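You operate a simulated robot arm through the tools that you are given. There is no shell and no other tool. Be economical: measure what you need, move in short steps, check, and stop when the job is done.

You run a simulated two-armed robot. Do the job below in one go: nothing can be reset, and whatever is moved stays where it is left.

## Task
Set the air to 2 bar, try the rotary unit, then set 5 bar.
Fine: vent shut and air on first; selector 3 to 90 and back to 0.

The check looks at the end state, three seconds after you hand in, the way a careful person would. Anything else that was tipped, shoved, dropped, spilled or broken makes it a failure.

## Robot
Two 7-joint arms with fingered hands on one trunk, on a base that drives. Base frame: it is fixed to the floor where the robot stands at the start and does not move with it; the origin is under the middle of the robot, x ahead of it, y to its left, z up; the surface under the hand at the start is at about z = 0.88. Readings come in m, degrees, newtons and seconds.
The left shoulder is at the start at [0.047, 0.125, 1.249], the right one opposite. With the tool pointing down near the work surface each hand reaches from about 0.38 to 0.78 m from the robot's upright axis, wherever it stands, measured 20 degrees to its own side. Places, roughly: latch three [0.3, -0.5, 0.9]; main gauge [0.6, 0, 1.4]; orange arm [0.6, -0.4, 1.3]; red lever [0.6, 0.3, 1.2]; regulator knob [0.6, 0.1, 1.3]; rotary unit [0.6, -0.4, 1.3]; selector one [0.3, -0.3, 0.9]; selector three [0.3, -0.5, 0.9]; selector two [0.3, -0.4, 0.9]; yellow lever [0.6, -0.1, 1.2]. Payload 3.6 kg a hand.
The TCP of each hand is the grasp point between the finger pads, 0.03 m short of the fingertips. In the tool frame z runs along the fingers and y along their closing line. Largest opening 0.104 m; the body of the gripper starts 0.035 m behind the TCP. The gripper is a hand of 4 fingers: y runs from the thumb to the fingers, the wrist lies at [-0.015, -0.104, -0.178] in the tool frame.
Orientation is that of the tool frame in the base frame, as [roll, pitch, yaw] about the fixed x, y, z axes, in that order (R = Rz(yaw) Ry(pitch) Rx(roll)). With the fingers straight down and the wrist toward the robot, the tool's x, y and z point along [0, 1, 0], [1, 0, 0] and [0, 0, -1] of the base frame.

## Interface
- The arms move only by the tool send_rows. It takes "left_commands", "right_commands" or both (then of equal length, played together; a hand with none holds still); each is a list of rows, each a list of 6 numbers: the shift along the tool's x, y, z in m, then the turn, a rotation vector about the tool's x, y, z in degrees. In form: [[x, y, z, ax, ay, az], ...]. A call has 1 to 12 rows; each row is the pose to reach, as a shift and turn from the pose commanded when the call began, along the tool's axes at that moment. Each row takes 0.2 s and may step no farther than 0.05 m and 8.6 degrees from the row before; otherwise, the whole call is refused. Where a pose cannot be reached the arm comes as near as it can. A force on the tool above 40 N (or 10 N above the force at the start of the call, whichever is more), or a blocked arm, ends the call early, and 0.2 s more pass. In this call time passes only in rows, and 0.2 s behind the last. The reply holds the time, the measured pose of the TCP, the force on the tool along the base axes, the opening and the grip force, in the units named above and with some noise, with the torque about the TCP (base axes, N m) and any sound that the robot's microphone picked up.
- Cameras (640 x 400 px; columns grow to the right, rows downward): "scene" is now at [0.1479, -0.0198, 1.3917]; the picture's right is [-0.22, -0.98, 0.00], its down [-0.53, 0.12, -0.84] and it looks along [0.82, -0.18, -0.54] (base axes); focal length 214 px, centre (320, 200). "left" rides on the left gripper at [-0.061, -0.092, -0.13] in its tool frame; the picture's right is [-0.81, -0.28, 0.52], its down [0.53, -0.71, 0.46] and it looks along [0.24, 0.64, 0.72] (tool axes); focal length 275 px, centre (320, 200). "right" rides on the right gripper at [0.061, -0.092, -0.13] in its tool frame; the picture's right is [-0.81, 0.27, -0.52], its down [-0.53, -0.71, 0.46] and it looks along [-0.24, 0.64, 0.72] (tool axes); focal length 275 px, centre (320, 200). There is no depth. A picture from a camera that has moved, and an enlarged one, comes with that camera's place and axes in the base frame and with its lens.
- capture(camera): a new picture of that camera. No time passes.
- slide_trunk(by): slides the trunk up (or, below 0, down) by that many m; the arms and the scene camera ride with it, the base frame stays. It gives what a move gives, with no picture.
- roll_base(legs): drives the robot by 1 to 6 legs, each [ahead, left, turn to the left] in m, m and degrees, along the robot's own axes; the way and the turn of a leg run together, so that a leg with both is an arc; at most 1.5 m and 180 degrees a leg. The arms and the cameras ride along, it lands a little off, and it stops where it bumps. It gives what a move gives.
- curl_fingers(index, middle, ring, thumb_bend, thumb_turn, hand): sets how far each is bent, from 0 (flat) to 100 (curled in); at 30 the hand is open as for a grip, at 70 the pads meet at the TCP. One left out holds its place. A second passes; each finger stops where it meets its share of the squeeze, and holds until it gets a number again. It is the only way to open and close the hand. It gives what a move gives, with no picture; readings hold the bend of each and the force on the fingers (four entries, about 0 where the hand has none), thumb and palm. thumb_turn goes from beside the hand (0) to across from the fingers (100), as for a grip.
- head_to(pan, tilt): turns the head with the scene camera to pan (to the left, within 80 degrees either way) and tilt (down, from -29 to 69), counted from straight ahead of the robot. It gives what a move gives.
- enlarge(camera, box): a new picture of the part [left, top, right, bottom] of that camera's present view, enlarged. No time passes.
- hand_in(): hands the job in; it is judged then, once.

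Go step by step. Nothing tells you exact positions but the pictures and the camera data: compare them with the known pose of the tool, close in by small moves and look again before you grip or let go. The budget is 120 turns and 100 pictures, counting those below and the enlarged ones. Unless the task says otherwise, let go and move clear before handing in, and close with one line.

The tools are called after "Call:" as a command line: name --argument value ..., lists and objects as JSON in quotes. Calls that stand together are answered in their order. send_rows: Moves the arms, as the interface text tells. Its arguments: {"type":"object","properties":{"left_commands":{"type":"array","items":{"type":"array","items":{"type":"number"}}},"right_commands":{"type":"array","items":{"type":"array","items":{"type":"number"}}}},"required":[]} The other tools are called the same way: slide_trunk (by) slides the trunk up or down; curl_fingers (index, middle, ring, thumb_bend, thumb_turn, hand) moves the fingers one by one; roll_base (legs) drives the base; head_to (pan, tilt) turns the head that bears the scene camera; capture (camera) takes a picture; enlarge (camera, box) takes an enlarged picture of a part of a camera's view; hand_in () hands the job in.

At the start:

```text
clock: 0.0
left_tcp_pos: [0.4592, 0.1564, 1.0008]
left_tool_rot: [-180.0, 0.1, 90.0]
left_force: [-0.4, 0.0, -0.6]
left_torque: [0.01, -0.03, 0.01]
left_grip_width: 0.1035
left_grasp_force: 0.1
left_shape: jaw
left_bend: [30.0, 30.0, 30.0, 30.0, 98.0]
left_finger forces: [0.1, 0.0, 0.0, 0.0, 0.0, 0.0]
right_tcp_pos: [0.4196, -0.2067, 1.1498]
right_tool_rot: [179.9, 0.0, 90.0]
right_force: [0.7, 0.0, 1.2]
right_torque: [-0.01, 0.0, 0.02]
right_grip_width: 0.1038
right_grasp_force: 0.1
right_shape: jaw
right_bend: [30.0, 30.0, 30.0, 30.0, 98.0]
right_finger forces: [0.1, 0.0, 0.1, 0.0, 0.0, 0.1]
trunk travel left (down, up): [-0.475, 0.061]
robot x, y, heading: [0.0013, -0.0003, 0.1]
head pan, tilt: [-12.5, 32.6]
```

scene: 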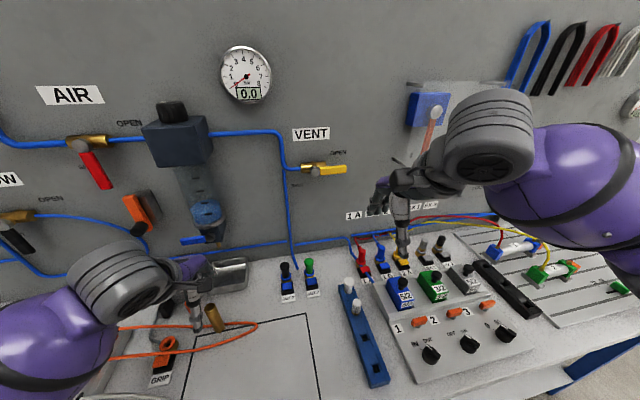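
right: 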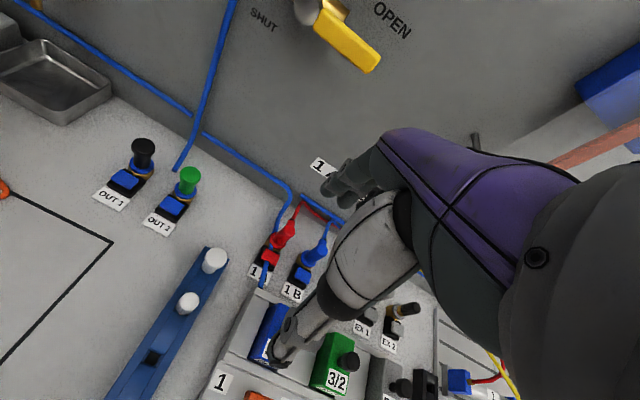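
left: 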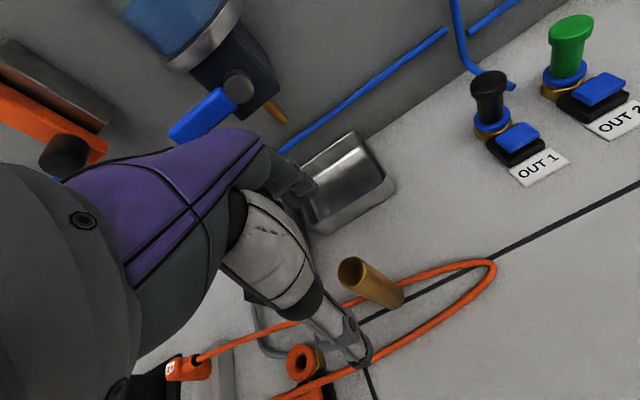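

I see the panel with the red AIR lever, the regulator, the gauge at 0.0, the yellow VENT lever and the selectors with their latches. First I'll look closer at each part.

Call:
enlarge --camera "scene" --box '[20, 70, 220, 250]'

Call:
enlarge --camera "scene" --box '[200, 30, 380, 200]'

Call:
enlarge --camera "scene" --box '[340, 220, 560, 390]'

```text
2.22 times, centred on (120, 160) of scene
camera zoom: at [0.1479, -0.0198, 1.3917], right [-0.22, -0.98, 0.0], down [-0.53, 0.12, -0.84], along [0.82, -0.18, -0.54], focal length 477 px, centre (764, 289)
```

zoom: 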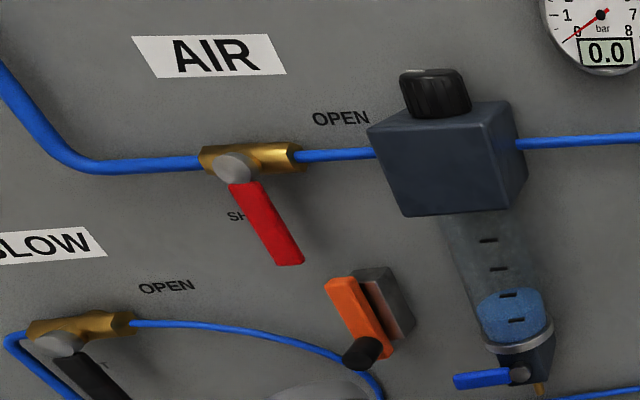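

```text
2.35 times, centred on (290, 115) of scene
camera zoom: at [0.1479, -0.0198, 1.3917], right [-0.22, -0.98, 0.0], down [-0.53, 0.12, -0.84], along [0.82, -0.18, -0.54], focal length 505 px, centre (391, 400)
```

zoom: 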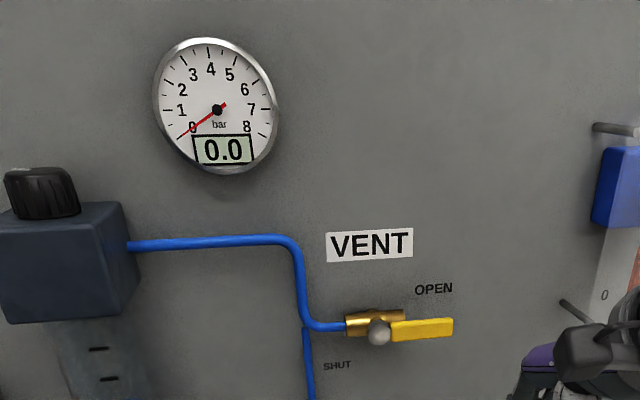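

```text
2.35 times, centred on (450, 305) of scene
camera zoom: at [0.1479, -0.0198, 1.3917], right [-0.22, -0.98, 0.0], down [-0.53, 0.12, -0.84], along [0.82, -0.18, -0.54], focal length 505 px, centre (14, -47)
```

zoom: 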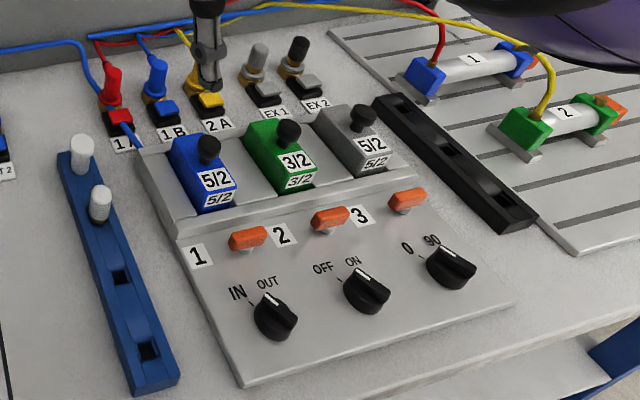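

The vent lever points right (OPEN) and the red lever points down (SHUT). Triangulation puts the vent tip at about [0.574, -0.176, 1.188] and its pivot near y = -0.103. I'll tip the right hand so its fingers point at the wall.

Call:
send_rows --right_commands '[[0, 0.005, -0.01, -7.5, 0, 0], [0, 0.01, -0.02, -15, 0, 0], [0, 0.015, -0.03, -22.5, 0, 0], [0, 0.02, -0.04, -30, 0, 0], [0, 0.025, -0.05, -37.5, 0, 0], [0, 0.03, -0.06, -45, 0, 0], [0, 0.035, -0.07, -52.5, 0, 0], [0, 0.04, -0.08, -60, 0, 0], [0, 0.045, -0.09, -67.5, 0, 0], [0, 0.05, -0.1, -75, 0, 0], [0, 0.05, -0.11, -82.5, 0, 0], [0, 0.05, -0.12, -90, 0, 0]]'

Call:
capture --camera "scene"

Call:
capture --camera "right"

```text
clock: 2.6
left_tcp_pos: [0.461, 0.157, 0.9995]
left_tool_rot: [-180.0, -0.1, 90.0]
left_force: [0.2, -0.9, 0.5]
left_torque: [0.02, 0.03, 0.01]
left_grip_width: 0.1036
left_grasp_force: 0.1
left_shape: jaw
left_bend: [30.0, 30.0, 30.0, 30.0, 98.0]
left_finger forces: [0.0, 0.0, 0.0, 0.0, 0.0, 0.1]
right_tcp_pos: [0.4584, -0.2668, 1.2791]
right_tool_rot: [90.2, 0.1, 91.0]
right_force: [0.2, 0.2, -0.9]
right_torque: [0.01, -0.01, 0.0]
right_grip_width: 0.1039
right_grasp_force: 0.0
right_shape: jaw
right_bend: [30.0, 30.0, 30.0, 30.0, 98.0]
right_finger forces: [0.0, 0.1, 0.0, 0.1, 0.1, 0.0]
right hand out of reach, approached as far as the arm can: row 3, 4, 5, 6, 7, 8, 9, 10, 11, 12
trunk travel left (down, up): [-0.475, 0.061]
robot x, y, heading: [-0.0017, 0.0006, 0.1]
head pan, tilt: [-12.5, 32.6]
```

```text
93 pictures are left
camera scene: at [0.1493, -0.0196, 1.3916], right [-0.22, -0.98, 0.0], down [-0.53, 0.12, -0.84], along [0.82, -0.18, -0.54], focal length 214 px, centre (320, 200)
```

scene: 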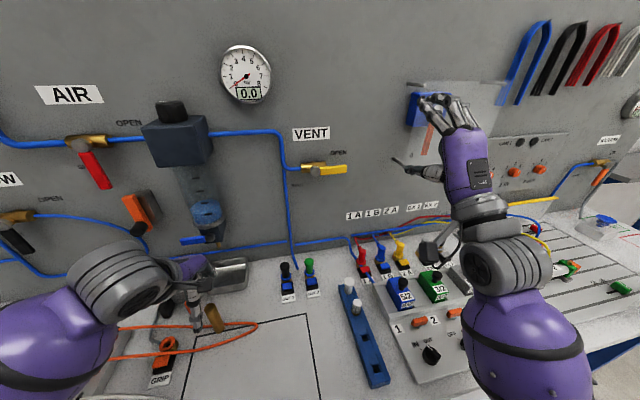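

```text
92 pictures are left
camera right: at [0.3264, -0.2063, 1.1888], right [-0.5, -0.82, 0.28], down [0.46, -0.53, -0.71], along [0.73, -0.23, 0.64], focal length 275 px, centre (320, 200)
```

right: 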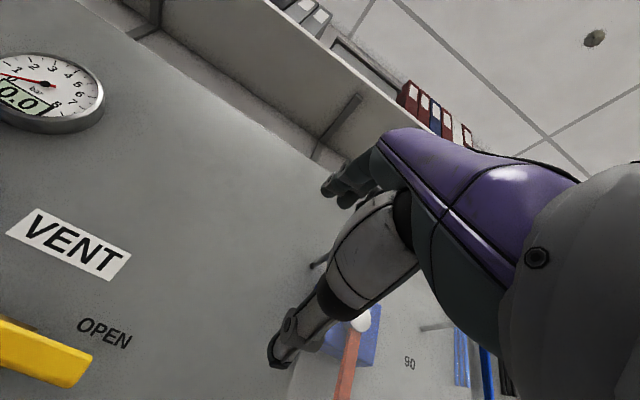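

The right hand now points at the wall, though it stopped a little off. I'll close its fingers to make a poker and see its shape.

Call:
curl_fingers --hand "right" --index 68 --middle 68 --ring 68 --thumb_bend 68

Call:
enlarge --camera "scene" --box '[360, 60, 560, 220]'

Call:
capture --camera "right"

```text
clock: 3.6
left_tcp_pos: [0.4601, 0.1559, 1.0]
left_tool_rot: [180.0, 0.0, 89.9]
left_force: [0.6, 0.7, 0.6]
left_torque: [-0.01, -0.01, 0.0]
left_grip_width: 0.1037
left_grasp_force: 0.0
left_shape: jaw
left_bend: [30.0, 30.0, 30.0, 30.0, 98.0]
left_finger forces: [0.0, 0.1, 0.0, 0.1, 0.0, 0.0]
right_tcp_pos: [0.459, -0.2659, 1.2808]
right_tool_rot: [90.2, 0.1, 91.2]
right_force: [0.2, 0.1, 0.3]
right_torque: [0.02, 0.0, 0.0]
right_grip_width: 0.0066
right_grasp_force: 0.1
right_shape: fingers
right_bend: [68.0, 68.0, 68.0, 68.0, 98.0]
right_finger forces: [0.0, 0.0, 0.0, 0.1, 0.0, 0.0]
trunk travel left (down, up): [-0.475, 0.061]
robot x, y, heading: [0.0017, -0.0002, -0.0]
head pan, tilt: [-12.5, 32.6]
```

```text
2.50 times, centred on (460, 140) of scene
camera zoom: at [0.1479, -0.0198, 1.3917], right [-0.22, -0.98, 0.0], down [-0.53, 0.12, -0.84], along [0.82, -0.18, -0.54], focal length 536 px, centre (-30, 350)
```

zoom: 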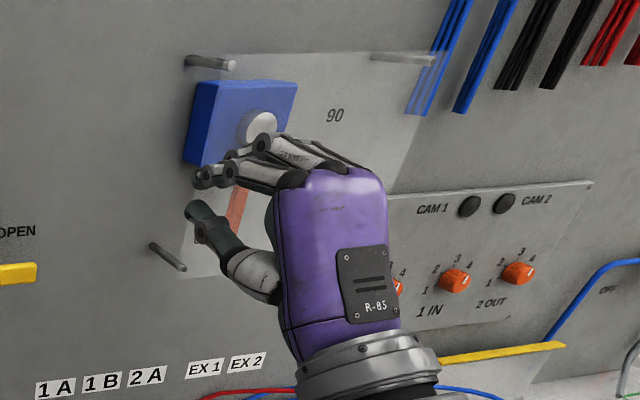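

```text
90 pictures are left
camera right: at [0.3253, -0.2061, 1.1894], right [-0.5, -0.82, 0.28], down [0.46, -0.52, -0.71], along [0.73, -0.23, 0.64], focal length 275 px, centre (320, 200)
```

right: 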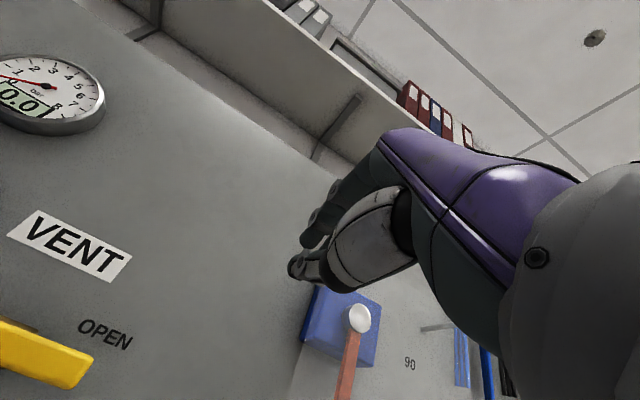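

The wall is at about x = 0.622 and the lever plane at about 0.575. I'll bring the closed hand above the outer part of the vent lever.

Call:
send_rows --right_commands '[[0.035, -0.005, 0.015, 0, 0, 0], [0.07, -0.01, 0.03, 0, 0, 0], [0.101, -0.02, 0.05, 0, 0, 0], [0.101, -0.026, 0.08, 0, 0, 0], [0.101, -0.026, 0.1, 0, 0, 0]]'

Call:
enlarge --camera "scene" --box '[260, 80, 460, 240]'

Call:
capture --camera "right"

```text
clock: 4.8
left_tcp_pos: [0.4577, 0.1567, 1.0005]
left_tool_rot: [-179.9, 0.0, 90.0]
left_force: [0.2, -0.1, 0.3]
left_torque: [0.02, 0.0, -0.01]
left_grip_width: 0.1036
left_grasp_force: 0.0
left_shape: jaw
left_bend: [30.0, 30.0, 30.0, 30.0, 98.0]
left_finger forces: [0.0, 0.0, 0.0, 0.0, 0.0, 0.0]
right_tcp_pos: [0.5377, -0.2698, 1.273]
right_tool_rot: [90.4, 0.1, 93.1]
right_force: [-0.3, 0.0, 0.0]
right_torque: [-0.02, -0.01, 0.04]
right_grip_width: 0.0063
right_grasp_force: 0.1
right_shape: fingers
right_bend: [68.0, 68.0, 68.0, 68.0, 98.0]
right_finger forces: [0.0, 0.1, 0.1, 0.0, 0.1, 0.0]
right hand out of reach, approached as far as the arm can: row 1, 2, 3, 4, 5
trunk travel left (down, up): [-0.475, 0.061]
robot x, y, heading: [-0.0012, 0.0, -0.2]
head pan, tilt: [-12.5, 32.6]
```

```text
2.50 times, centred on (360, 160) of scene
camera zoom: at [0.1469, -0.0197, 1.3918], right [-0.22, -0.98, 0.0], down [-0.53, 0.12, -0.84], along [0.82, -0.18, -0.54], focal length 536 px, centre (220, 300)
```

zoom: 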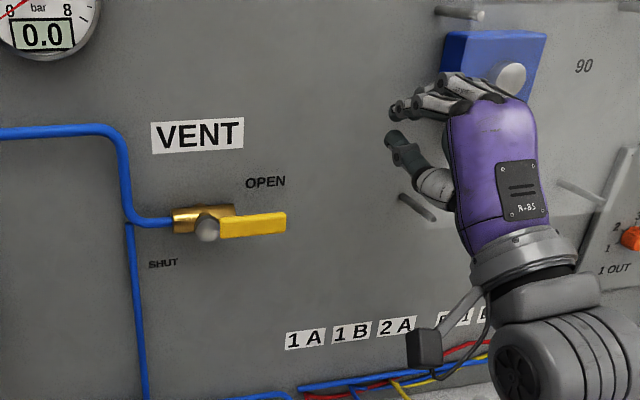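

```text
88 pictures are left
camera right: at [0.4043, -0.215, 1.1824], right [-0.47, -0.84, 0.28], down [0.48, -0.51, -0.72], along [0.74, -0.2, 0.64], focal length 275 px, centre (320, 200)
```

right: 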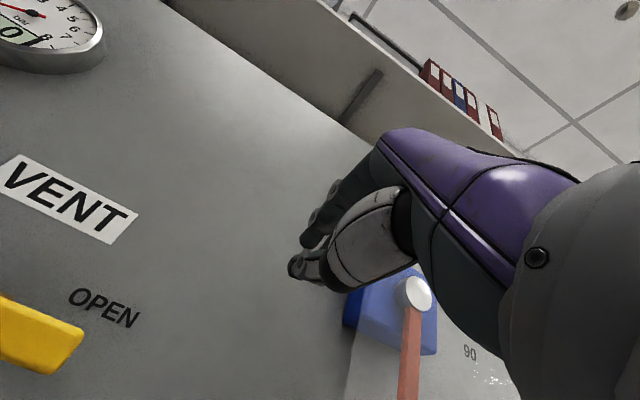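

The arm can't get further left with the hand tipped up that far. I'll pitch it to about 45° down, which suits the wrist better, and move left.

Call:
send_rows --right_commands '[[0.0, 0, -0.015, 7.5, 0, 0], [0.01, 0, -0.03, 15, 0, 0], [0.02, 0, -0.04, 22.5, 0, 0], [0.03, 0, -0.04, 30, 0, 0], [0.05, 0, -0.04, 37.5, 0, 0], [0.07, 0, -0.04, 45, 0, 0], [0.09, 0, -0.04, 45, 0, 0], [0.105, 0, -0.04, 45, 0, 0]]'

Call:
enlarge --camera "scene" --box '[260, 80, 460, 240]'

```text
clock: 6.6
left_tcp_pos: [0.4591, 0.1571, 0.9998]
left_tool_rot: [180.0, -0.1, 89.9]
left_force: [-0.4, 0.2, -0.2]
left_torque: [0.02, 0.0, -0.01]
left_grip_width: 0.1035
left_grasp_force: 0.1
left_shape: jaw
left_bend: [30.0, 30.0, 30.0, 30.0, 98.0]
left_finger forces: [0.0, 0.0, 0.0, 0.1, 0.1, 0.0]
right_tcp_pos: [0.4866, -0.1684, 1.2709]
right_tool_rot: [135.6, 0.0, 93.3]
right_force: [0.1, 0.3, -0.5]
right_torque: [-0.02, 0.01, -0.03]
right_grip_width: 0.0062
right_grasp_force: 0.0
right_shape: fingers
right_bend: [68.0, 68.0, 68.0, 68.0, 98.0]
right_finger forces: [0.0, 0.0, 0.0, 0.0, 0.0, 0.0]
trunk travel left (down, up): [-0.475, 0.061]
robot x, y, heading: [0.0015, -0.0024, 0.2]
head pan, tilt: [-12.5, 32.6]
```

```text
2.50 times, centred on (360, 160) of scene
camera zoom: at [0.1481, -0.0195, 1.3916], right [-0.22, -0.98, 0.0], down [-0.53, 0.12, -0.84], along [0.82, -0.18, -0.54], focal length 536 px, centre (220, 300)
```

zoom: 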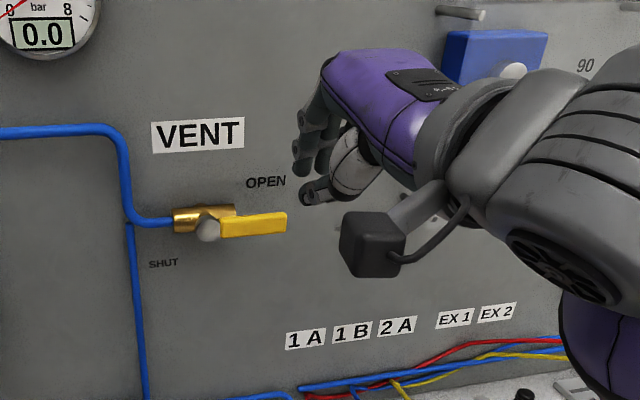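

The hand is now just above and behind the lever. I'll bring it over the lever end and press it down along its arc.

Call:
send_rows --right_commands '[[-0.002, 0.02, 0.0366, 0, 0, 0], [-0.004, 0.035, 0.071, 0, 0, 0], [-0.0014, 0.0249, 0.0817, 0, 0, 0], [-0.0024, 0.015, 0.0917, 0, 0, 0], [-0.0035, 0.0052, 0.1017, 0, 0, 0], [-0.0014, -0.0053, 0.1124, 0, 0, 0], [0.005, -0.0147, 0.1228, 0, 0, 0]]'

Call:
enlarge --camera "scene" --box '[260, 80, 460, 240]'

```text
clock: 8.2
left_tcp_pos: [0.459, 0.1567, 1.0004]
left_tool_rot: [-179.9, 0.0, 90.0]
left_force: [-0.1, 0.0, 0.2]
left_torque: [0.01, -0.02, -0.04]
left_grip_width: 0.1036
left_grasp_force: 0.0
left_shape: jaw
left_bend: [30.0, 30.0, 30.0, 30.0, 98.0]
left_finger forces: [0.0, 0.0, 0.0, 0.0, 0.0, 0.1]
right_tcp_pos: [0.5603, -0.1652, 1.2255]
right_tool_rot: [135.9, 0.1, 93.3]
right_force: [0.6, -0.5, 0.3]
right_torque: [-0.01, 0.0, -0.03]
right_grip_width: 0.0062
right_grasp_force: 0.1
right_shape: fingers
right_bend: [68.0, 68.0, 68.0, 68.0, 97.0]
right_finger forces: [0.0, 0.0, 0.1, 0.0, 0.1, 0.0]
right hand out of reach, approached as far as the arm can: row 4, 5, 6, 7
trunk travel left (down, up): [-0.475, 0.061]
robot x, y, heading: [-0.0027, 0.0018, -0.0]
head pan, tilt: [-12.5, 32.6]
```

```text
2.50 times, centred on (360, 160) of scene
camera zoom: at [0.148, -0.0198, 1.3916], right [-0.22, -0.98, 0.0], down [-0.53, 0.12, -0.84], along [0.82, -0.18, -0.54], focal length 536 px, centre (220, 300)
```

zoom: 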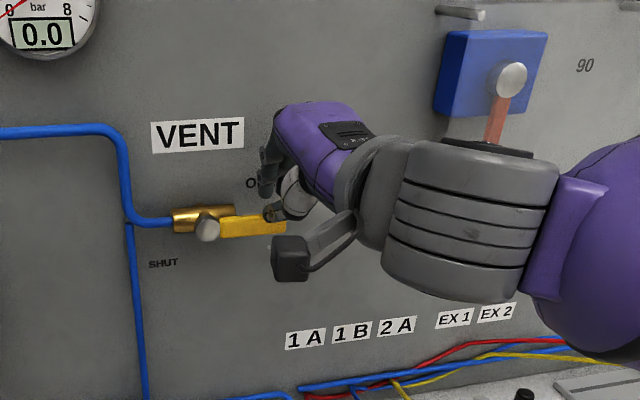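

The arm reaches its limit here, so I'll lower the trunk to do the pushing. I'll raise the left hand first so it stays clear of the table items.

Call:
send_rows --left_commands '[[0, 0, -0.04, 0, 0, 0], [0, 0, -0.08, 0, 0, 0], [0, 0, -0.12, 0, 0, 0]]'

Call:
slide_trunk --by -0.045

Call:
enlarge --camera "scene" --box '[260, 60, 460, 220]'

```text
clock: 9.0
left_tcp_pos: [0.4577, 0.1578, 1.1196]
left_tool_rot: [-179.9, 0.0, 90.0]
left_force: [-0.9, -0.7, 1.0]
left_torque: [-0.02, -0.02, -0.01]
left_grip_width: 0.1037
left_grasp_force: 0.0
left_shape: jaw
left_bend: [30.0, 30.0, 30.0, 30.0, 98.0]
left_finger forces: [0.0, 0.0, 0.1, 0.0, 0.1, 0.1]
right_tcp_pos: [0.5621, -0.1655, 1.2253]
right_tool_rot: [135.7, 0.1, 93.2]
right_force: [0.1, 0.2, 0.7]
right_torque: [-0.03, 0.0, 0.0]
right_grip_width: 0.0062
right_grasp_force: 0.0
right_shape: fingers
right_bend: [68.0, 68.0, 68.0, 68.0, 97.0]
right_finger forces: [0.0, 0.0, 0.1, 0.0, 0.1, 0.1]
trunk travel left (down, up): [-0.475, 0.061]
robot x, y, heading: [0.0005, 0.0003, 0.0]
head pan, tilt: [-12.5, 32.6]
```

```text
clock: 9.9
left_tcp_pos: [0.4582, 0.1558, 1.0744]
left_tool_rot: [180.0, 0.0, 90.1]
left_force: [0.1, 0.1, 0.2]
left_torque: [0.04, 0.01, 0.02]
left_grip_width: 0.1038
left_grasp_force: 0.2
left_shape: jaw
left_bend: [30.0, 30.0, 30.0, 30.0, 98.0]
left_finger forces: [0.1, 0.0, 0.0, 0.1, 0.1, 0.0]
right_tcp_pos: [0.5609, -0.1667, 1.181]
right_tool_rot: [135.5, 0.0, 93.2]
right_force: [0.4, -0.5, 0.2]
right_torque: [0.03, -0.02, 0.0]
right_grip_width: 0.0062
right_grasp_force: 0.0
right_shape: fingers
right_bend: [68.0, 68.0, 68.0, 68.0, 97.0]
right_finger forces: [0.0, 0.1, 0.0, 0.1, 0.0, 0.0]
trunk travel left (down, up): [-0.43, 0.106]
robot x, y, heading: [-0.002, -0.0021, 0.2]
head pan, tilt: [-12.5, 32.6]
```

```text
2.50 times, centred on (360, 140) of scene
camera zoom: at [0.1716, -0.0199, 1.339], right [-0.22, -0.98, 0.0], down [-0.53, 0.12, -0.84], along [0.82, -0.18, -0.54], focal length 536 px, centre (220, 350)
```

zoom: 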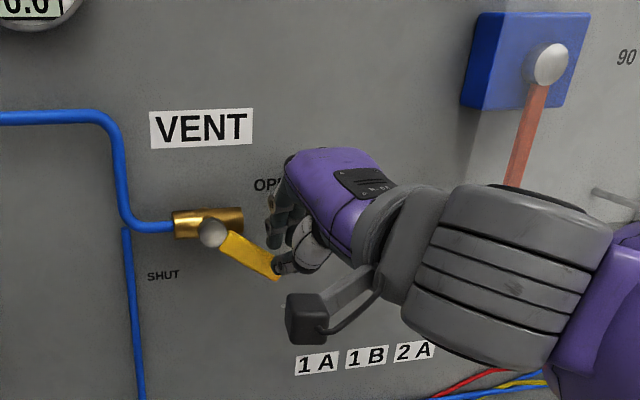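

The vent lever has turned about 40°. I'll go a little lower with the trunk, then push left.

Call:
slide_trunk --by -0.02

Call:
send_rows --right_commands '[[0.01, 0, 0, 0, 0, 0], [0.02, 0, 0, 0, 0, 0], [0.03, 0, 0, 0, 0, 0]]'

Call:
enlarge --camera "scene" --box '[260, 60, 460, 220]'

```text
clock: 10.5
left_tcp_pos: [0.4586, 0.155, 1.0552]
left_tool_rot: [179.9, 0.0, 90.0]
left_force: [-0.7, 0.0, 0.0]
left_torque: [0.0, -0.01, 0.02]
left_grip_width: 0.1035
left_grasp_force: 0.1
left_shape: jaw
left_bend: [30.0, 30.0, 30.0, 30.0, 98.0]
left_finger forces: [0.0, 0.0, 0.0, 0.0, 0.0, 0.0]
right_tcp_pos: [0.5614, -0.1662, 1.1612]
right_tool_rot: [135.6, 0.1, 93.1]
right_force: [-0.3, -0.4, 0.8]
right_torque: [-0.03, -0.04, 0.0]
right_grip_width: 0.0061
right_grasp_force: 0.0
right_shape: fingers
right_bend: [68.0, 68.0, 68.0, 68.0, 97.0]
right_finger forces: [0.1, 0.0, 0.1, 0.1, 0.0, 0.0]
trunk travel left (down, up): [-0.41, 0.126]
robot x, y, heading: [0.0022, 0.0004, -0.2]
head pan, tilt: [-12.5, 32.6]
```

```text
clock: 11.3
left_tcp_pos: [0.4586, 0.1569, 1.0553]
left_tool_rot: [-180.0, -0.1, 90.1]
left_force: [0.4, 0.1, -0.1]
left_torque: [0.0, 0.0, -0.02]
left_grip_width: 0.1035
left_grasp_force: 0.1
left_shape: jaw
left_bend: [30.0, 30.0, 30.0, 30.0, 98.0]
left_finger forces: [0.0, 0.1, 0.1, 0.0, 0.0, 0.1]
right_tcp_pos: [0.5615, -0.1363, 1.1601]
right_tool_rot: [135.5, 0.0, 93.2]
right_force: [-1.9, -1.5, 1.0]
right_torque: [-0.02, 0.01, 0.0]
right_grip_width: 0.0045
right_grasp_force: 0.3
right_shape: fingers
right_bend: [69.0, 68.0, 68.0, 68.0, 97.0]
right_finger forces: [1.5, 0.0, 0.0, 0.0, 0.0, 0.0]
trunk travel left (down, up): [-0.41, 0.126]
robot x, y, heading: [0.0017, 0.0009, -0.3]
head pan, tilt: [-12.5, 32.6]
```

```text
2.50 times, centred on (360, 140) of scene
camera zoom: at [0.1787, -0.0198, 1.317], right [-0.22, -0.98, 0.0], down [-0.53, 0.12, -0.84], along [0.82, -0.18, -0.54], focal length 536 px, centre (220, 350)
```

zoom: 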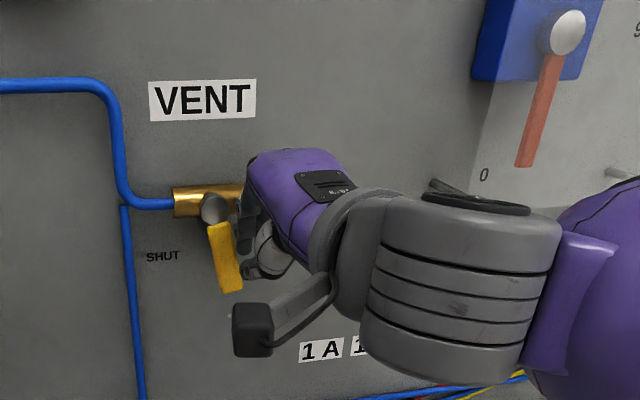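

The vent lever is nearly vertical, so I'll push a little more until it stops.

Call:
send_rows --right_commands '[[0.006, 0, 0, 0, 0, 0], [0.012, 0, 0, 0, 0, 0], [0.018, 0, 0, 0, 0, 0]]'

Call:
enlarge --camera "scene" --box '[260, 60, 460, 220]'

```text
clock: 12.1
left_tcp_pos: [0.4584, 0.1527, 1.0555]
left_tool_rot: [179.9, -0.2, 89.9]
left_force: [0.4, 0.0, 0.0]
left_torque: [-0.01, 0.0, -0.02]
left_grip_width: 0.1037
left_grasp_force: 0.2
left_shape: jaw
left_bend: [30.0, 30.0, 30.0, 30.0, 98.0]
left_finger forces: [0.1, 0.0, 0.0, 0.0, 0.0, 0.0]
right_tcp_pos: [0.5595, -0.1261, 1.1603]
right_tool_rot: [135.6, 0.0, 92.5]
right_force: [-1.1, -24.4, 0.0]
right_torque: [-0.19, 0.03, -0.61]
right_grip_width: 0.0031
right_grasp_force: 12.5
right_shape: fingers
right_bend: [70.0, 68.0, 68.0, 68.0, 97.0]
right_finger forces: [24.6, 0.0, 0.0, 0.1, 0.0, 0.0]
trunk travel left (down, up): [-0.41, 0.126]
robot x, y, heading: [-0.0, -0.0008, 0.3]
head pan, tilt: [-12.5, 32.6]
```

```text
2.50 times, centred on (360, 140) of scene
camera zoom: at [0.1786, -0.0241, 1.3169], right [-0.22, -0.98, 0.0], down [-0.53, 0.12, -0.84], along [0.82, -0.18, -0.54], focal length 536 px, centre (220, 350)
```

zoom: 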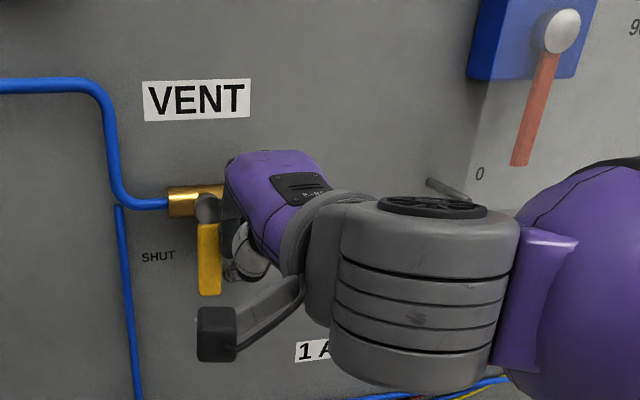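

The vent lever is at its stop, pointing down (SHUT). I'll back the right hand off and bring the left hand up to the left of the red lever.

Call:
send_rows --right_commands '[[-0.02, 0, 0, 0, 0, 0], [-0.04, 0, 0, 0, 0, 0], [-0.04, -0.018, -0.018, 0, 0, 0], [-0.04, -0.036, -0.036, 0, 0, 0], [-0.05, -0.054, -0.054, 0, 0, 0], [-0.07, -0.07, -0.07, 0, 0, 0], [-0.1, -0.07, -0.08, 0, 0, 0], [-0.1, -0.07, -0.08, 0, 0, 0]]' --left_commands '[[0.022, 0.0, -0.022, -6.5, 0, 0], [0.044, 0.0, -0.044, -13, 0, 0], [0.066, 0.0, -0.066, -19.5, 0, 0], [0.088, 0.0, -0.088, -26, 0, 0], [0.11, 0.005, -0.11, -32.5, 0, 0], [0.132, 0.01, -0.132, -39, 0, 0], [0.154, 0.015, -0.154, -45.5, 0, 0], [0.176, 0.02, -0.175, -52, 0, 0]]'

Call:
curl_fingers --hand "left" --index 68 --middle 68 --ring 68 --thumb_bend 68

Call:
head_to --pan 15 --tilt 25

Call:
capture --camera "scene"

Call:
capture --camera "left"

```text
clock: 13.9
left_tcp_pos: [0.4791, 0.3337, 1.2308]
left_tool_rot: [127.9, -0.1, 90.1]
left_force: [-0.6, 0.7, 0.2]
left_torque: [-0.03, 0.01, -0.05]
left_grip_width: 0.1036
left_grasp_force: 0.0
left_shape: jaw
left_bend: [30.0, 30.0, 30.0, 30.0, 98.0]
left_finger forces: [0.0, 0.0, 0.0, 0.0, 0.1, 0.0]
right_tcp_pos: [0.4942, -0.2347, 1.1774]
right_tool_rot: [135.5, 0.1, 93.2]
right_force: [-0.4, -0.3, -0.9]
right_torque: [0.0, 0.0, 0.0]
right_grip_width: 0.0058
right_grasp_force: 0.2
right_shape: fingers
right_bend: [68.0, 68.0, 68.0, 68.0, 97.0]
right_finger forces: [0.1, 0.0, 0.1, 0.1, 0.0, 0.0]
right hand out of reach, approached as far as the arm can: row 5, 6, 7, 8
trunk travel left (down, up): [-0.41, 0.126]
robot x, y, heading: [-0.0003, -0.0015, 0.2]
head pan, tilt: [-12.5, 32.6]
```

```text
clock: 14.9
left_tcp_pos: [0.4789, 0.3331, 1.2312]
left_tool_rot: [128.0, 0.1, 89.9]
left_force: [0.5, -0.2, -0.2]
left_torque: [-0.01, -0.01, 0.05]
left_grip_width: 0.0065
left_grasp_force: 0.0
left_shape: fingers
left_bend: [68.0, 68.0, 68.0, 68.0, 98.0]
left_finger forces: [0.1, 0.0, 0.0, 0.1, 0.0, 0.0]
right_tcp_pos: [0.4939, -0.2355, 1.1762]
right_tool_rot: [135.5, 0.1, 93.2]
right_force: [-0.1, 0.5, 0.6]
right_torque: [0.01, 0.01, -0.02]
right_grip_width: 0.0061
right_grasp_force: 0.1
right_shape: fingers
right_bend: [68.0, 68.0, 68.0, 68.0, 97.0]
right_finger forces: [0.0, 0.1, 0.0, 0.0, 0.0, 0.0]
trunk travel left (down, up): [-0.41, 0.126]
robot x, y, heading: [-0.0, 0.0012, 0.3]
head pan, tilt: [-12.5, 32.6]
```

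```text
clock: 15.9
left_tcp_pos: [0.4791, 0.3323, 1.2317]
left_tool_rot: [128.1, 0.0, 90.1]
left_force: [0.6, -0.2, -0.4]
left_torque: [0.03, 0.01, 0.01]
left_grip_width: 0.0062
left_grasp_force: 0.1
left_shape: fingers
left_bend: [68.0, 68.0, 68.0, 68.0, 98.0]
left_finger forces: [0.0, 0.0, 0.1, 0.0, 0.1, 0.0]
right_tcp_pos: [0.4948, -0.2346, 1.176]
right_tool_rot: [135.5, 0.1, 93.1]
right_force: [-0.2, 0.1, 0.1]
right_torque: [0.03, 0.0, 0.02]
right_grip_width: 0.0059
right_grasp_force: 0.0
right_shape: fingers
right_bend: [68.0, 68.0, 68.0, 68.0, 97.0]
right_finger forces: [0.1, 0.0, 0.1, 0.0, 0.0, 0.0]
trunk travel left (down, up): [-0.41, 0.126]
robot x, y, heading: [-0.0002, 0.0013, 0.0]
head pan, tilt: [15.0, 25.0]
```

```text
82 pictures are left
camera scene: at [0.1808, 0.0232, 1.329], right [0.26, -0.97, 0.0], down [-0.41, -0.11, -0.91], along [0.88, 0.23, -0.42], focal length 214 px, centre (320, 200)
```

scene: 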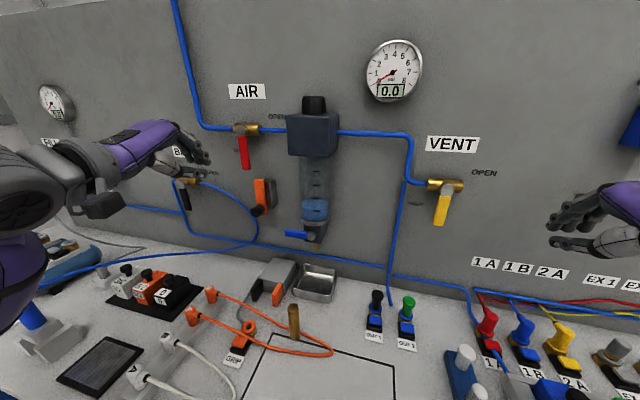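

```text
81 pictures are left
camera left: at [0.3187, 0.2697, 1.2387], right [0.24, -0.81, -0.54], down [-0.08, 0.53, -0.84], along [0.97, 0.24, 0.06], focal length 275 px, centre (320, 200)
```

left: 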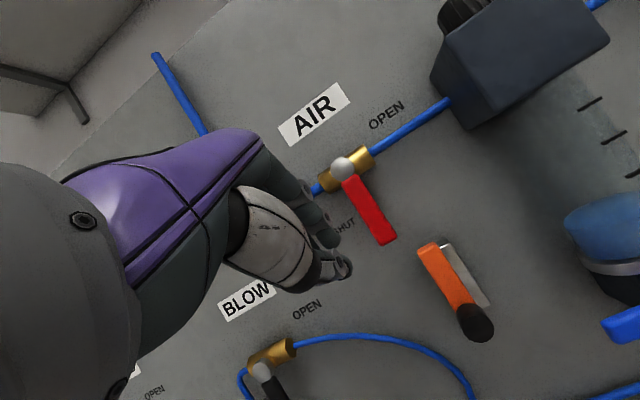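

Vent is confirmed down. The red lever pivots at about [0.575, 0.298, 1.272] with its tip at z = 1.192. I'll bring the left knuckles to its left and push it right and up.

Call:
send_rows --left_commands '[[0.012, 0.0274, 0.0294, 0, 0, 0], [0.012, 0.0527, 0.0617, 0, 0, 0], [0.005, 0.0527, 0.0617, 0, 0, 0], [-0.007, 0.048, 0.065, 0, 0, 0], [-0.019, 0.044, 0.0684, 0, 0, 0], [-0.033, 0.0435, 0.0688, 0, 0, 0], [-0.0456, 0.0432, 0.069, 0, 0, 0]]'

Call:
enlarge --camera "scene" --box '[140, 80, 340, 240]'

Call:
capture --camera "left"

```text
clock: 17.5
left_tcp_pos: [0.5596, 0.2875, 1.223]
left_tool_rot: [128.1, 0.0, 90.0]
left_force: [-6.5, 3.7, 0.2]
left_torque: [-0.1, -0.1, 0.12]
left_grip_width: 0.0051
left_grasp_force: 3.1
left_shape: fingers
left_bend: [69.0, 70.0, 68.0, 68.0, 98.0]
left_finger forces: [1.0, 5.2, 0.0, 0.0, 0.0, 0.1]
right_tcp_pos: [0.4924, -0.2344, 1.1768]
right_tool_rot: [135.5, 0.1, 93.2]
right_force: [-0.1, 0.1, -0.2]
right_torque: [0.0, -0.01, 0.03]
right_grip_width: 0.0057
right_grasp_force: 0.2
right_shape: fingers
right_bend: [68.0, 68.0, 68.0, 68.0, 97.0]
right_finger forces: [0.0, 0.0, 0.0, 0.0, 0.0, 0.0]
trunk travel left (down, up): [-0.41, 0.126]
robot x, y, heading: [0.0015, 0.0037, 0.1]
head pan, tilt: [15.0, 25.0]
```

```text
2.50 times, centred on (240, 160) of scene
camera zoom: at [0.1797, 0.024, 1.3292], right [0.26, -0.97, 0.0], down [-0.41, -0.11, -0.91], along [0.88, 0.23, -0.42], focal length 536 px, centre (520, 300)
```

zoom: 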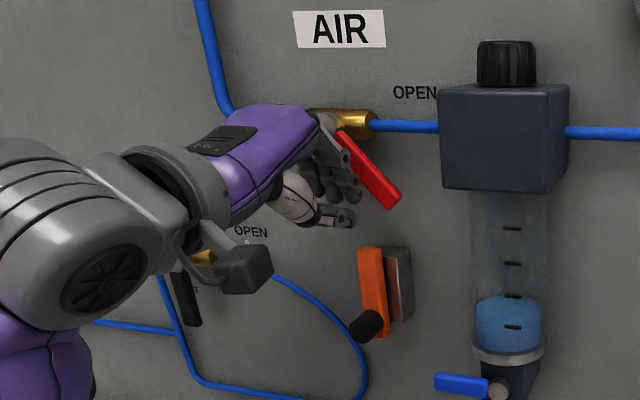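

```text
79 pictures are left
camera left: at [0.4003, 0.2242, 1.2297], right [0.24, -0.81, -0.54], down [-0.08, 0.53, -0.84], along [0.97, 0.25, 0.06], focal length 275 px, centre (320, 200)
```

left: 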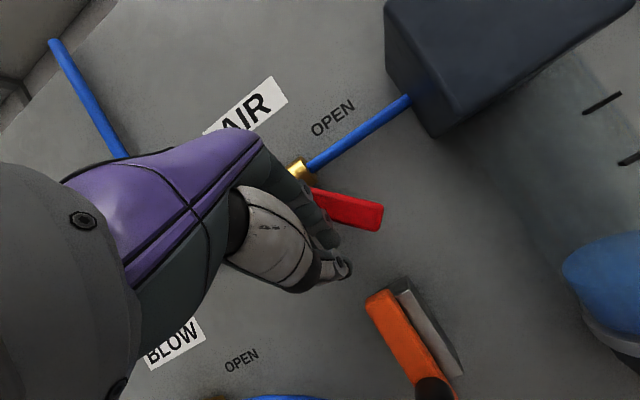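

The red lever is about halfway. I'll continue under it and lift.

Call:
send_rows --left_commands '[[-0.0125, 0.0023, -0.0043, 0, 0, 0], [-0.025, 0.0046, -0.0087, 0, 0, 0], [-0.035, 0.0117, -0.0142, 0, 0, 0], [-0.0445, 0.0188, -0.0198, 0, 0, 0], [-0.0445, 0.025, -0.0247, 0, 0, 0]]'

Call:
enlarge --camera "scene" --box '[140, 80, 340, 240]'

Call:
capture --camera "left"

```text
clock: 18.7
left_tcp_pos: [0.5544, 0.2416, 1.2576]
left_tool_rot: [128.1, 0.0, 90.0]
left_force: [-3.3, -0.3, -0.5]
left_torque: [-0.05, 0.02, 0.01]
left_grip_width: 0.0059
left_grasp_force: 1.9
left_shape: fingers
left_bend: [68.0, 71.0, 68.0, 68.0, 98.0]
left_finger forces: [0.1, 3.5, 0.0, 0.1, 0.1, 0.0]
right_tcp_pos: [0.4925, -0.2366, 1.1764]
right_tool_rot: [135.5, 0.1, 93.1]
right_force: [0.1, 0.4, 0.0]
right_torque: [-0.01, 0.02, 0.01]
right_grip_width: 0.0056
right_grasp_force: 0.0
right_shape: fingers
right_bend: [68.0, 68.0, 68.0, 68.0, 97.0]
right_finger forces: [0.1, 0.1, 0.0, 0.0, 0.0, 0.0]
trunk travel left (down, up): [-0.41, 0.126]
robot x, y, heading: [0.0015, 0.0008, 0.2]
head pan, tilt: [15.0, 25.0]
```

```text
2.50 times, centred on (240, 160) of scene
camera zoom: at [0.1802, 0.0233, 1.3291], right [0.26, -0.97, 0.0], down [-0.41, -0.11, -0.91], along [0.88, 0.23, -0.42], focal length 536 px, centre (520, 300)
```

zoom: 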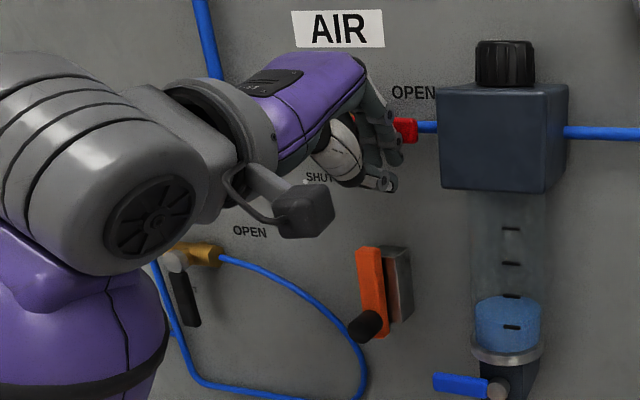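

```text
77 pictures are left
camera left: at [0.3952, 0.1783, 1.2644], right [0.24, -0.81, -0.54], down [-0.08, 0.53, -0.84], along [0.97, 0.24, 0.06], focal length 275 px, centre (320, 200)
```

left: 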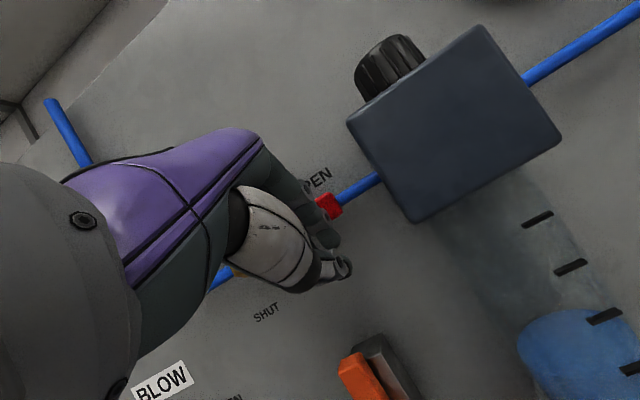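

The lever looks nearly horizontal behind the fingers. I'll lift a bit more until it stops.

Call:
send_rows --left_commands '[[0, 0.0063, -0.0049, 0, 0, 0], [0, 0.0126, -0.0098, 0, 0, 0], [0, 0.0189, -0.0148, 0, 0, 0]]'

Call:
enlarge --camera "scene" --box '[140, 80, 340, 240]'

```text
clock: 19.5
left_tcp_pos: [0.5557, 0.2427, 1.2807]
left_tool_rot: [128.0, 0.0, 90.0]
left_force: [-2.8, -0.4, 0.1]
left_torque: [0.0, 0.06, 0.0]
left_grip_width: 0.0038
left_grasp_force: 1.8
left_shape: fingers
left_bend: [70.0, 70.0, 68.0, 68.0, 98.0]
left_finger forces: [1.2, 1.9, 0.0, 0.0, 0.1, 0.0]
right_tcp_pos: [0.4917, -0.2354, 1.1769]
right_tool_rot: [135.5, 0.1, 93.1]
right_force: [-0.2, -0.4, -0.1]
right_torque: [-0.03, 0.04, -0.01]
right_grip_width: 0.006
right_grasp_force: 0.0
right_shape: fingers
right_bend: [68.0, 68.0, 68.0, 68.0, 97.0]
right_finger forces: [0.1, 0.0, 0.0, 0.1, 0.0, 0.0]
trunk travel left (down, up): [-0.41, 0.126]
robot x, y, heading: [-0.0006, 0.0022, -0.3]
head pan, tilt: [15.0, 25.0]
```

```text
2.50 times, centred on (240, 160) of scene
camera zoom: at [0.1802, 0.0233, 1.3291], right [0.26, -0.97, 0.0], down [-0.41, -0.11, -0.91], along [0.88, 0.23, -0.42], focal length 536 px, centre (520, 300)
```

zoom: 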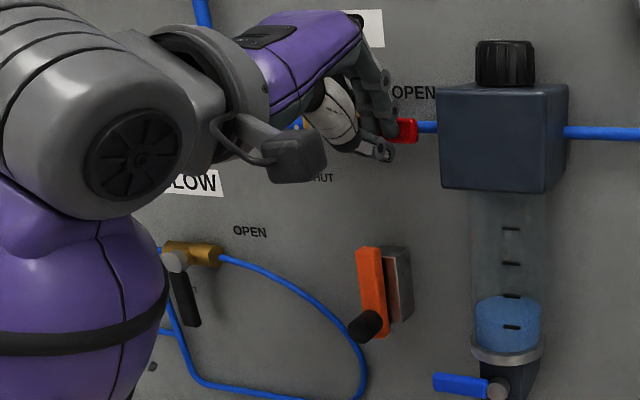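

The fingers have slid over the lever's face. I'll back off and look at its angle.

Call:
send_rows --left_commands '[[0, -0.024, -0.031, 0, 0, 0], [0, -0.049, -0.063, 0, 0, 0], [0.03, -0.055, -0.07, 0, 0, 0], [0.07, -0.055, -0.07, 0, 0, 0]]'

Call:
enlarge --camera "scene" --box '[160, 60, 320, 180]'

Call:
capture --camera "left"

```text
clock: 20.5
left_tcp_pos: [0.4679, 0.313, 1.2785]
left_tool_rot: [128.0, 0.0, 89.9]
left_force: [0.1, 0.2, -0.1]
left_torque: [0.0, -0.05, -0.01]
left_grip_width: 0.0061
left_grasp_force: 0.0
left_shape: fingers
left_bend: [68.0, 68.0, 68.0, 68.0, 98.0]
left_finger forces: [0.1, 0.0, 0.0, 0.1, 0.1, 0.0]
right_tcp_pos: [0.4929, -0.2346, 1.1768]
right_tool_rot: [135.5, 0.0, 93.3]
right_force: [-0.2, 0.4, 0.9]
right_torque: [-0.01, 0.02, -0.03]
right_grip_width: 0.0058
right_grasp_force: 0.1
right_shape: fingers
right_bend: [68.0, 68.0, 68.0, 68.0, 97.0]
right_finger forces: [0.0, 0.0, 0.1, 0.1, 0.0, 0.0]
trunk travel left (down, up): [-0.41, 0.126]
robot x, y, heading: [0.0006, -0.0025, -0.1]
head pan, tilt: [15.0, 25.0]
```

```text
3.33 times, centred on (240, 120) of scene
camera zoom: at [0.1803, 0.024, 1.3291], right [0.26, -0.97, 0.0], down [-0.41, -0.11, -0.91], along [0.88, 0.23, -0.42], focal length 715 px, centre (587, 467)
```

zoom: 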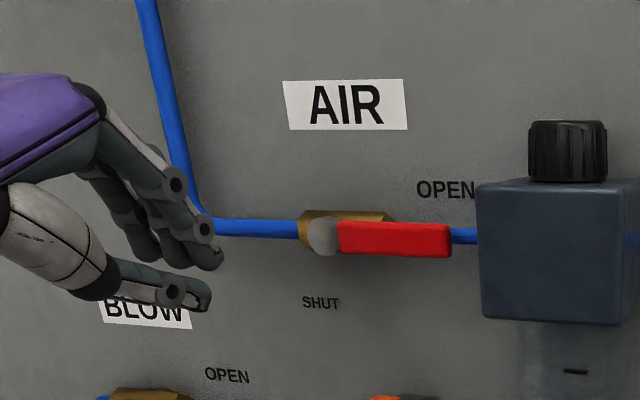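

```text
74 pictures are left
camera left: at [0.3075, 0.2506, 1.2864], right [0.24, -0.81, -0.54], down [-0.08, 0.53, -0.84], along [0.97, 0.24, 0.06], focal length 275 px, centre (320, 200)
```

left: 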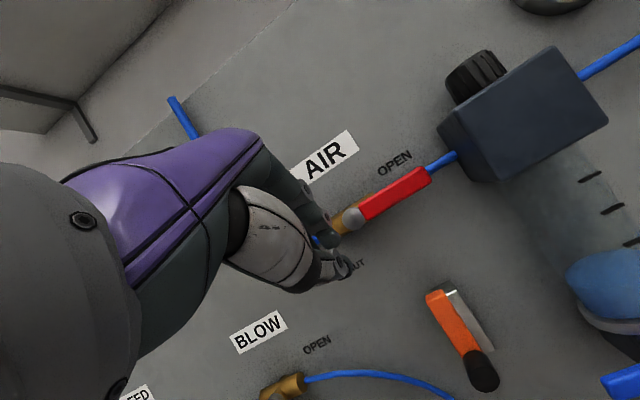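

The red lever lies along the pipe, so the air is on. The regulator knob is at about [0.584, 0.141, 1.32], roughly 43 mm across. I'll open the left hand and swing it above the knob, tilted, with the closing line sideways.

Call:
curl_fingers --hand "left" --index 30 --middle 30 --ring 10 --thumb_bend 30

Call:
send_rows --left_commands '[[-0.01, 0.0315, -0.0246, 2.08, 0.62, 5.64], [-0.02, 0.063, -0.0493, 4.15, 1.23, 11.28], [-0.04, 0.0867, -0.0678, 6.23, 1.85, 16.92], [-0.06, 0.1114, -0.0743, 8.3, 2.47, 22.56], [-0.08, 0.1144, -0.0704, 10.38, 3.09, 28.2], [-0.1, 0.1175, -0.0664, 12.45, 3.7, 33.84], [-0.12, 0.1206, -0.0625, 14.53, 4.32, 39.48], [-0.14, 0.1237, -0.0586, 16.6, 4.94, 45.12], [-0.16, 0.1268, -0.0546, 18.68, 5.55, 50.76], [-0.18, 0.1298, -0.0507, 20.75, 6.17, 56.4], [-0.195, 0.1329, -0.0467, 22.83, 6.79, 62.04], [-0.209, 0.1366, -0.042, 24.9, 7.4, 67.7]]'

Call:
capture --camera "scene"

Call:
capture --camera "left"

```text
clock: 21.5
left_tcp_pos: [0.4674, 0.3128, 1.2798]
left_tool_rot: [128.0, 0.0, 90.1]
left_force: [-0.8, 0.7, 0.4]
left_torque: [-0.02, 0.02, -0.01]
left_grip_width: 0.1028
left_grasp_force: 0.1
left_shape: fingers
left_bend: [30.0, 30.0, 10.0, 30.0, 98.0]
left_finger forces: [0.0, 0.0, 0.0, 0.0, 0.0, 0.0]
right_tcp_pos: [0.494, -0.2346, 1.1774]
right_tool_rot: [135.6, 0.1, 93.2]
right_force: [0.0, 0.3, -0.1]
right_torque: [-0.01, 0.0, 0.03]
right_grip_width: 0.0056
right_grasp_force: 0.0
right_shape: fingers
right_bend: [68.0, 68.0, 68.0, 68.0, 97.0]
right_finger forces: [0.1, 0.0, 0.0, 0.1, 0.0, 0.1]
trunk travel left (down, up): [-0.41, 0.126]
robot x, y, heading: [0.001, 0.0039, -0.4]
head pan, tilt: [15.0, 25.0]
```

```text
clock: 24.1
left_tcp_pos: [0.5176, 0.1023, 1.4137]
left_tool_rot: [-179.8, -40.1, 29.8]
left_force: [-0.9, -0.3, 0.1]
left_torque: [0.02, -0.01, 0.0]
left_grip_width: 0.1026
left_grasp_force: 0.0
left_shape: fingers
left_bend: [30.0, 30.0, 10.0, 30.0, 98.0]
left_finger forces: [0.0, 0.0, 0.0, 0.0, 0.1, 0.1]
right_tcp_pos: [0.4931, -0.2346, 1.1763]
right_tool_rot: [135.5, 0.0, 93.2]
right_force: [0.4, 0.3, 0.0]
right_torque: [0.02, -0.01, 0.04]
right_grip_width: 0.0058
right_grasp_force: 0.0
right_shape: fingers
right_bend: [68.0, 68.0, 68.0, 68.0, 97.0]
right_finger forces: [0.0, 0.0, 0.0, 0.0, 0.0, 0.1]
trunk travel left (down, up): [-0.41, 0.126]
robot x, y, heading: [0.0019, -0.0006, -0.0]
head pan, tilt: [15.0, 25.0]
```

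```text
73 pictures are left
camera scene: at [0.1809, 0.0227, 1.329], right [0.26, -0.97, 0.0], down [-0.41, -0.11, -0.91], along [0.88, 0.23, -0.42], focal length 214 px, centre (320, 200)
```

scene: 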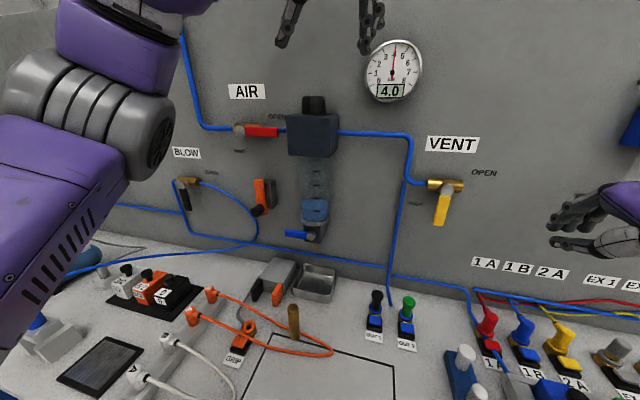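

```text
72 pictures are left
camera left: at [0.3586, 0.1148, 1.4741], right [-0.39, 0.1, -0.92], down [0.25, 0.97, 0.0], along [0.89, -0.23, -0.4], focal length 275 px, centre (320, 200)
```

left: 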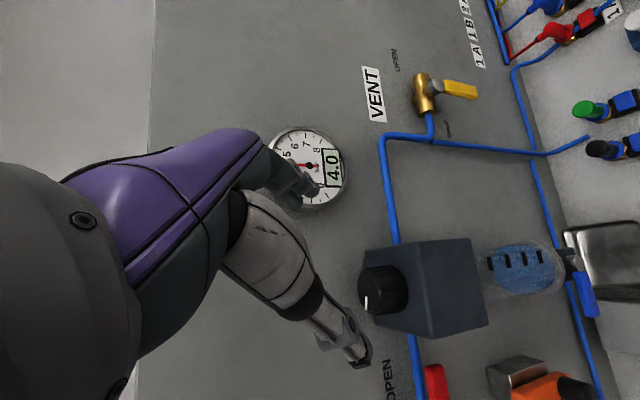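

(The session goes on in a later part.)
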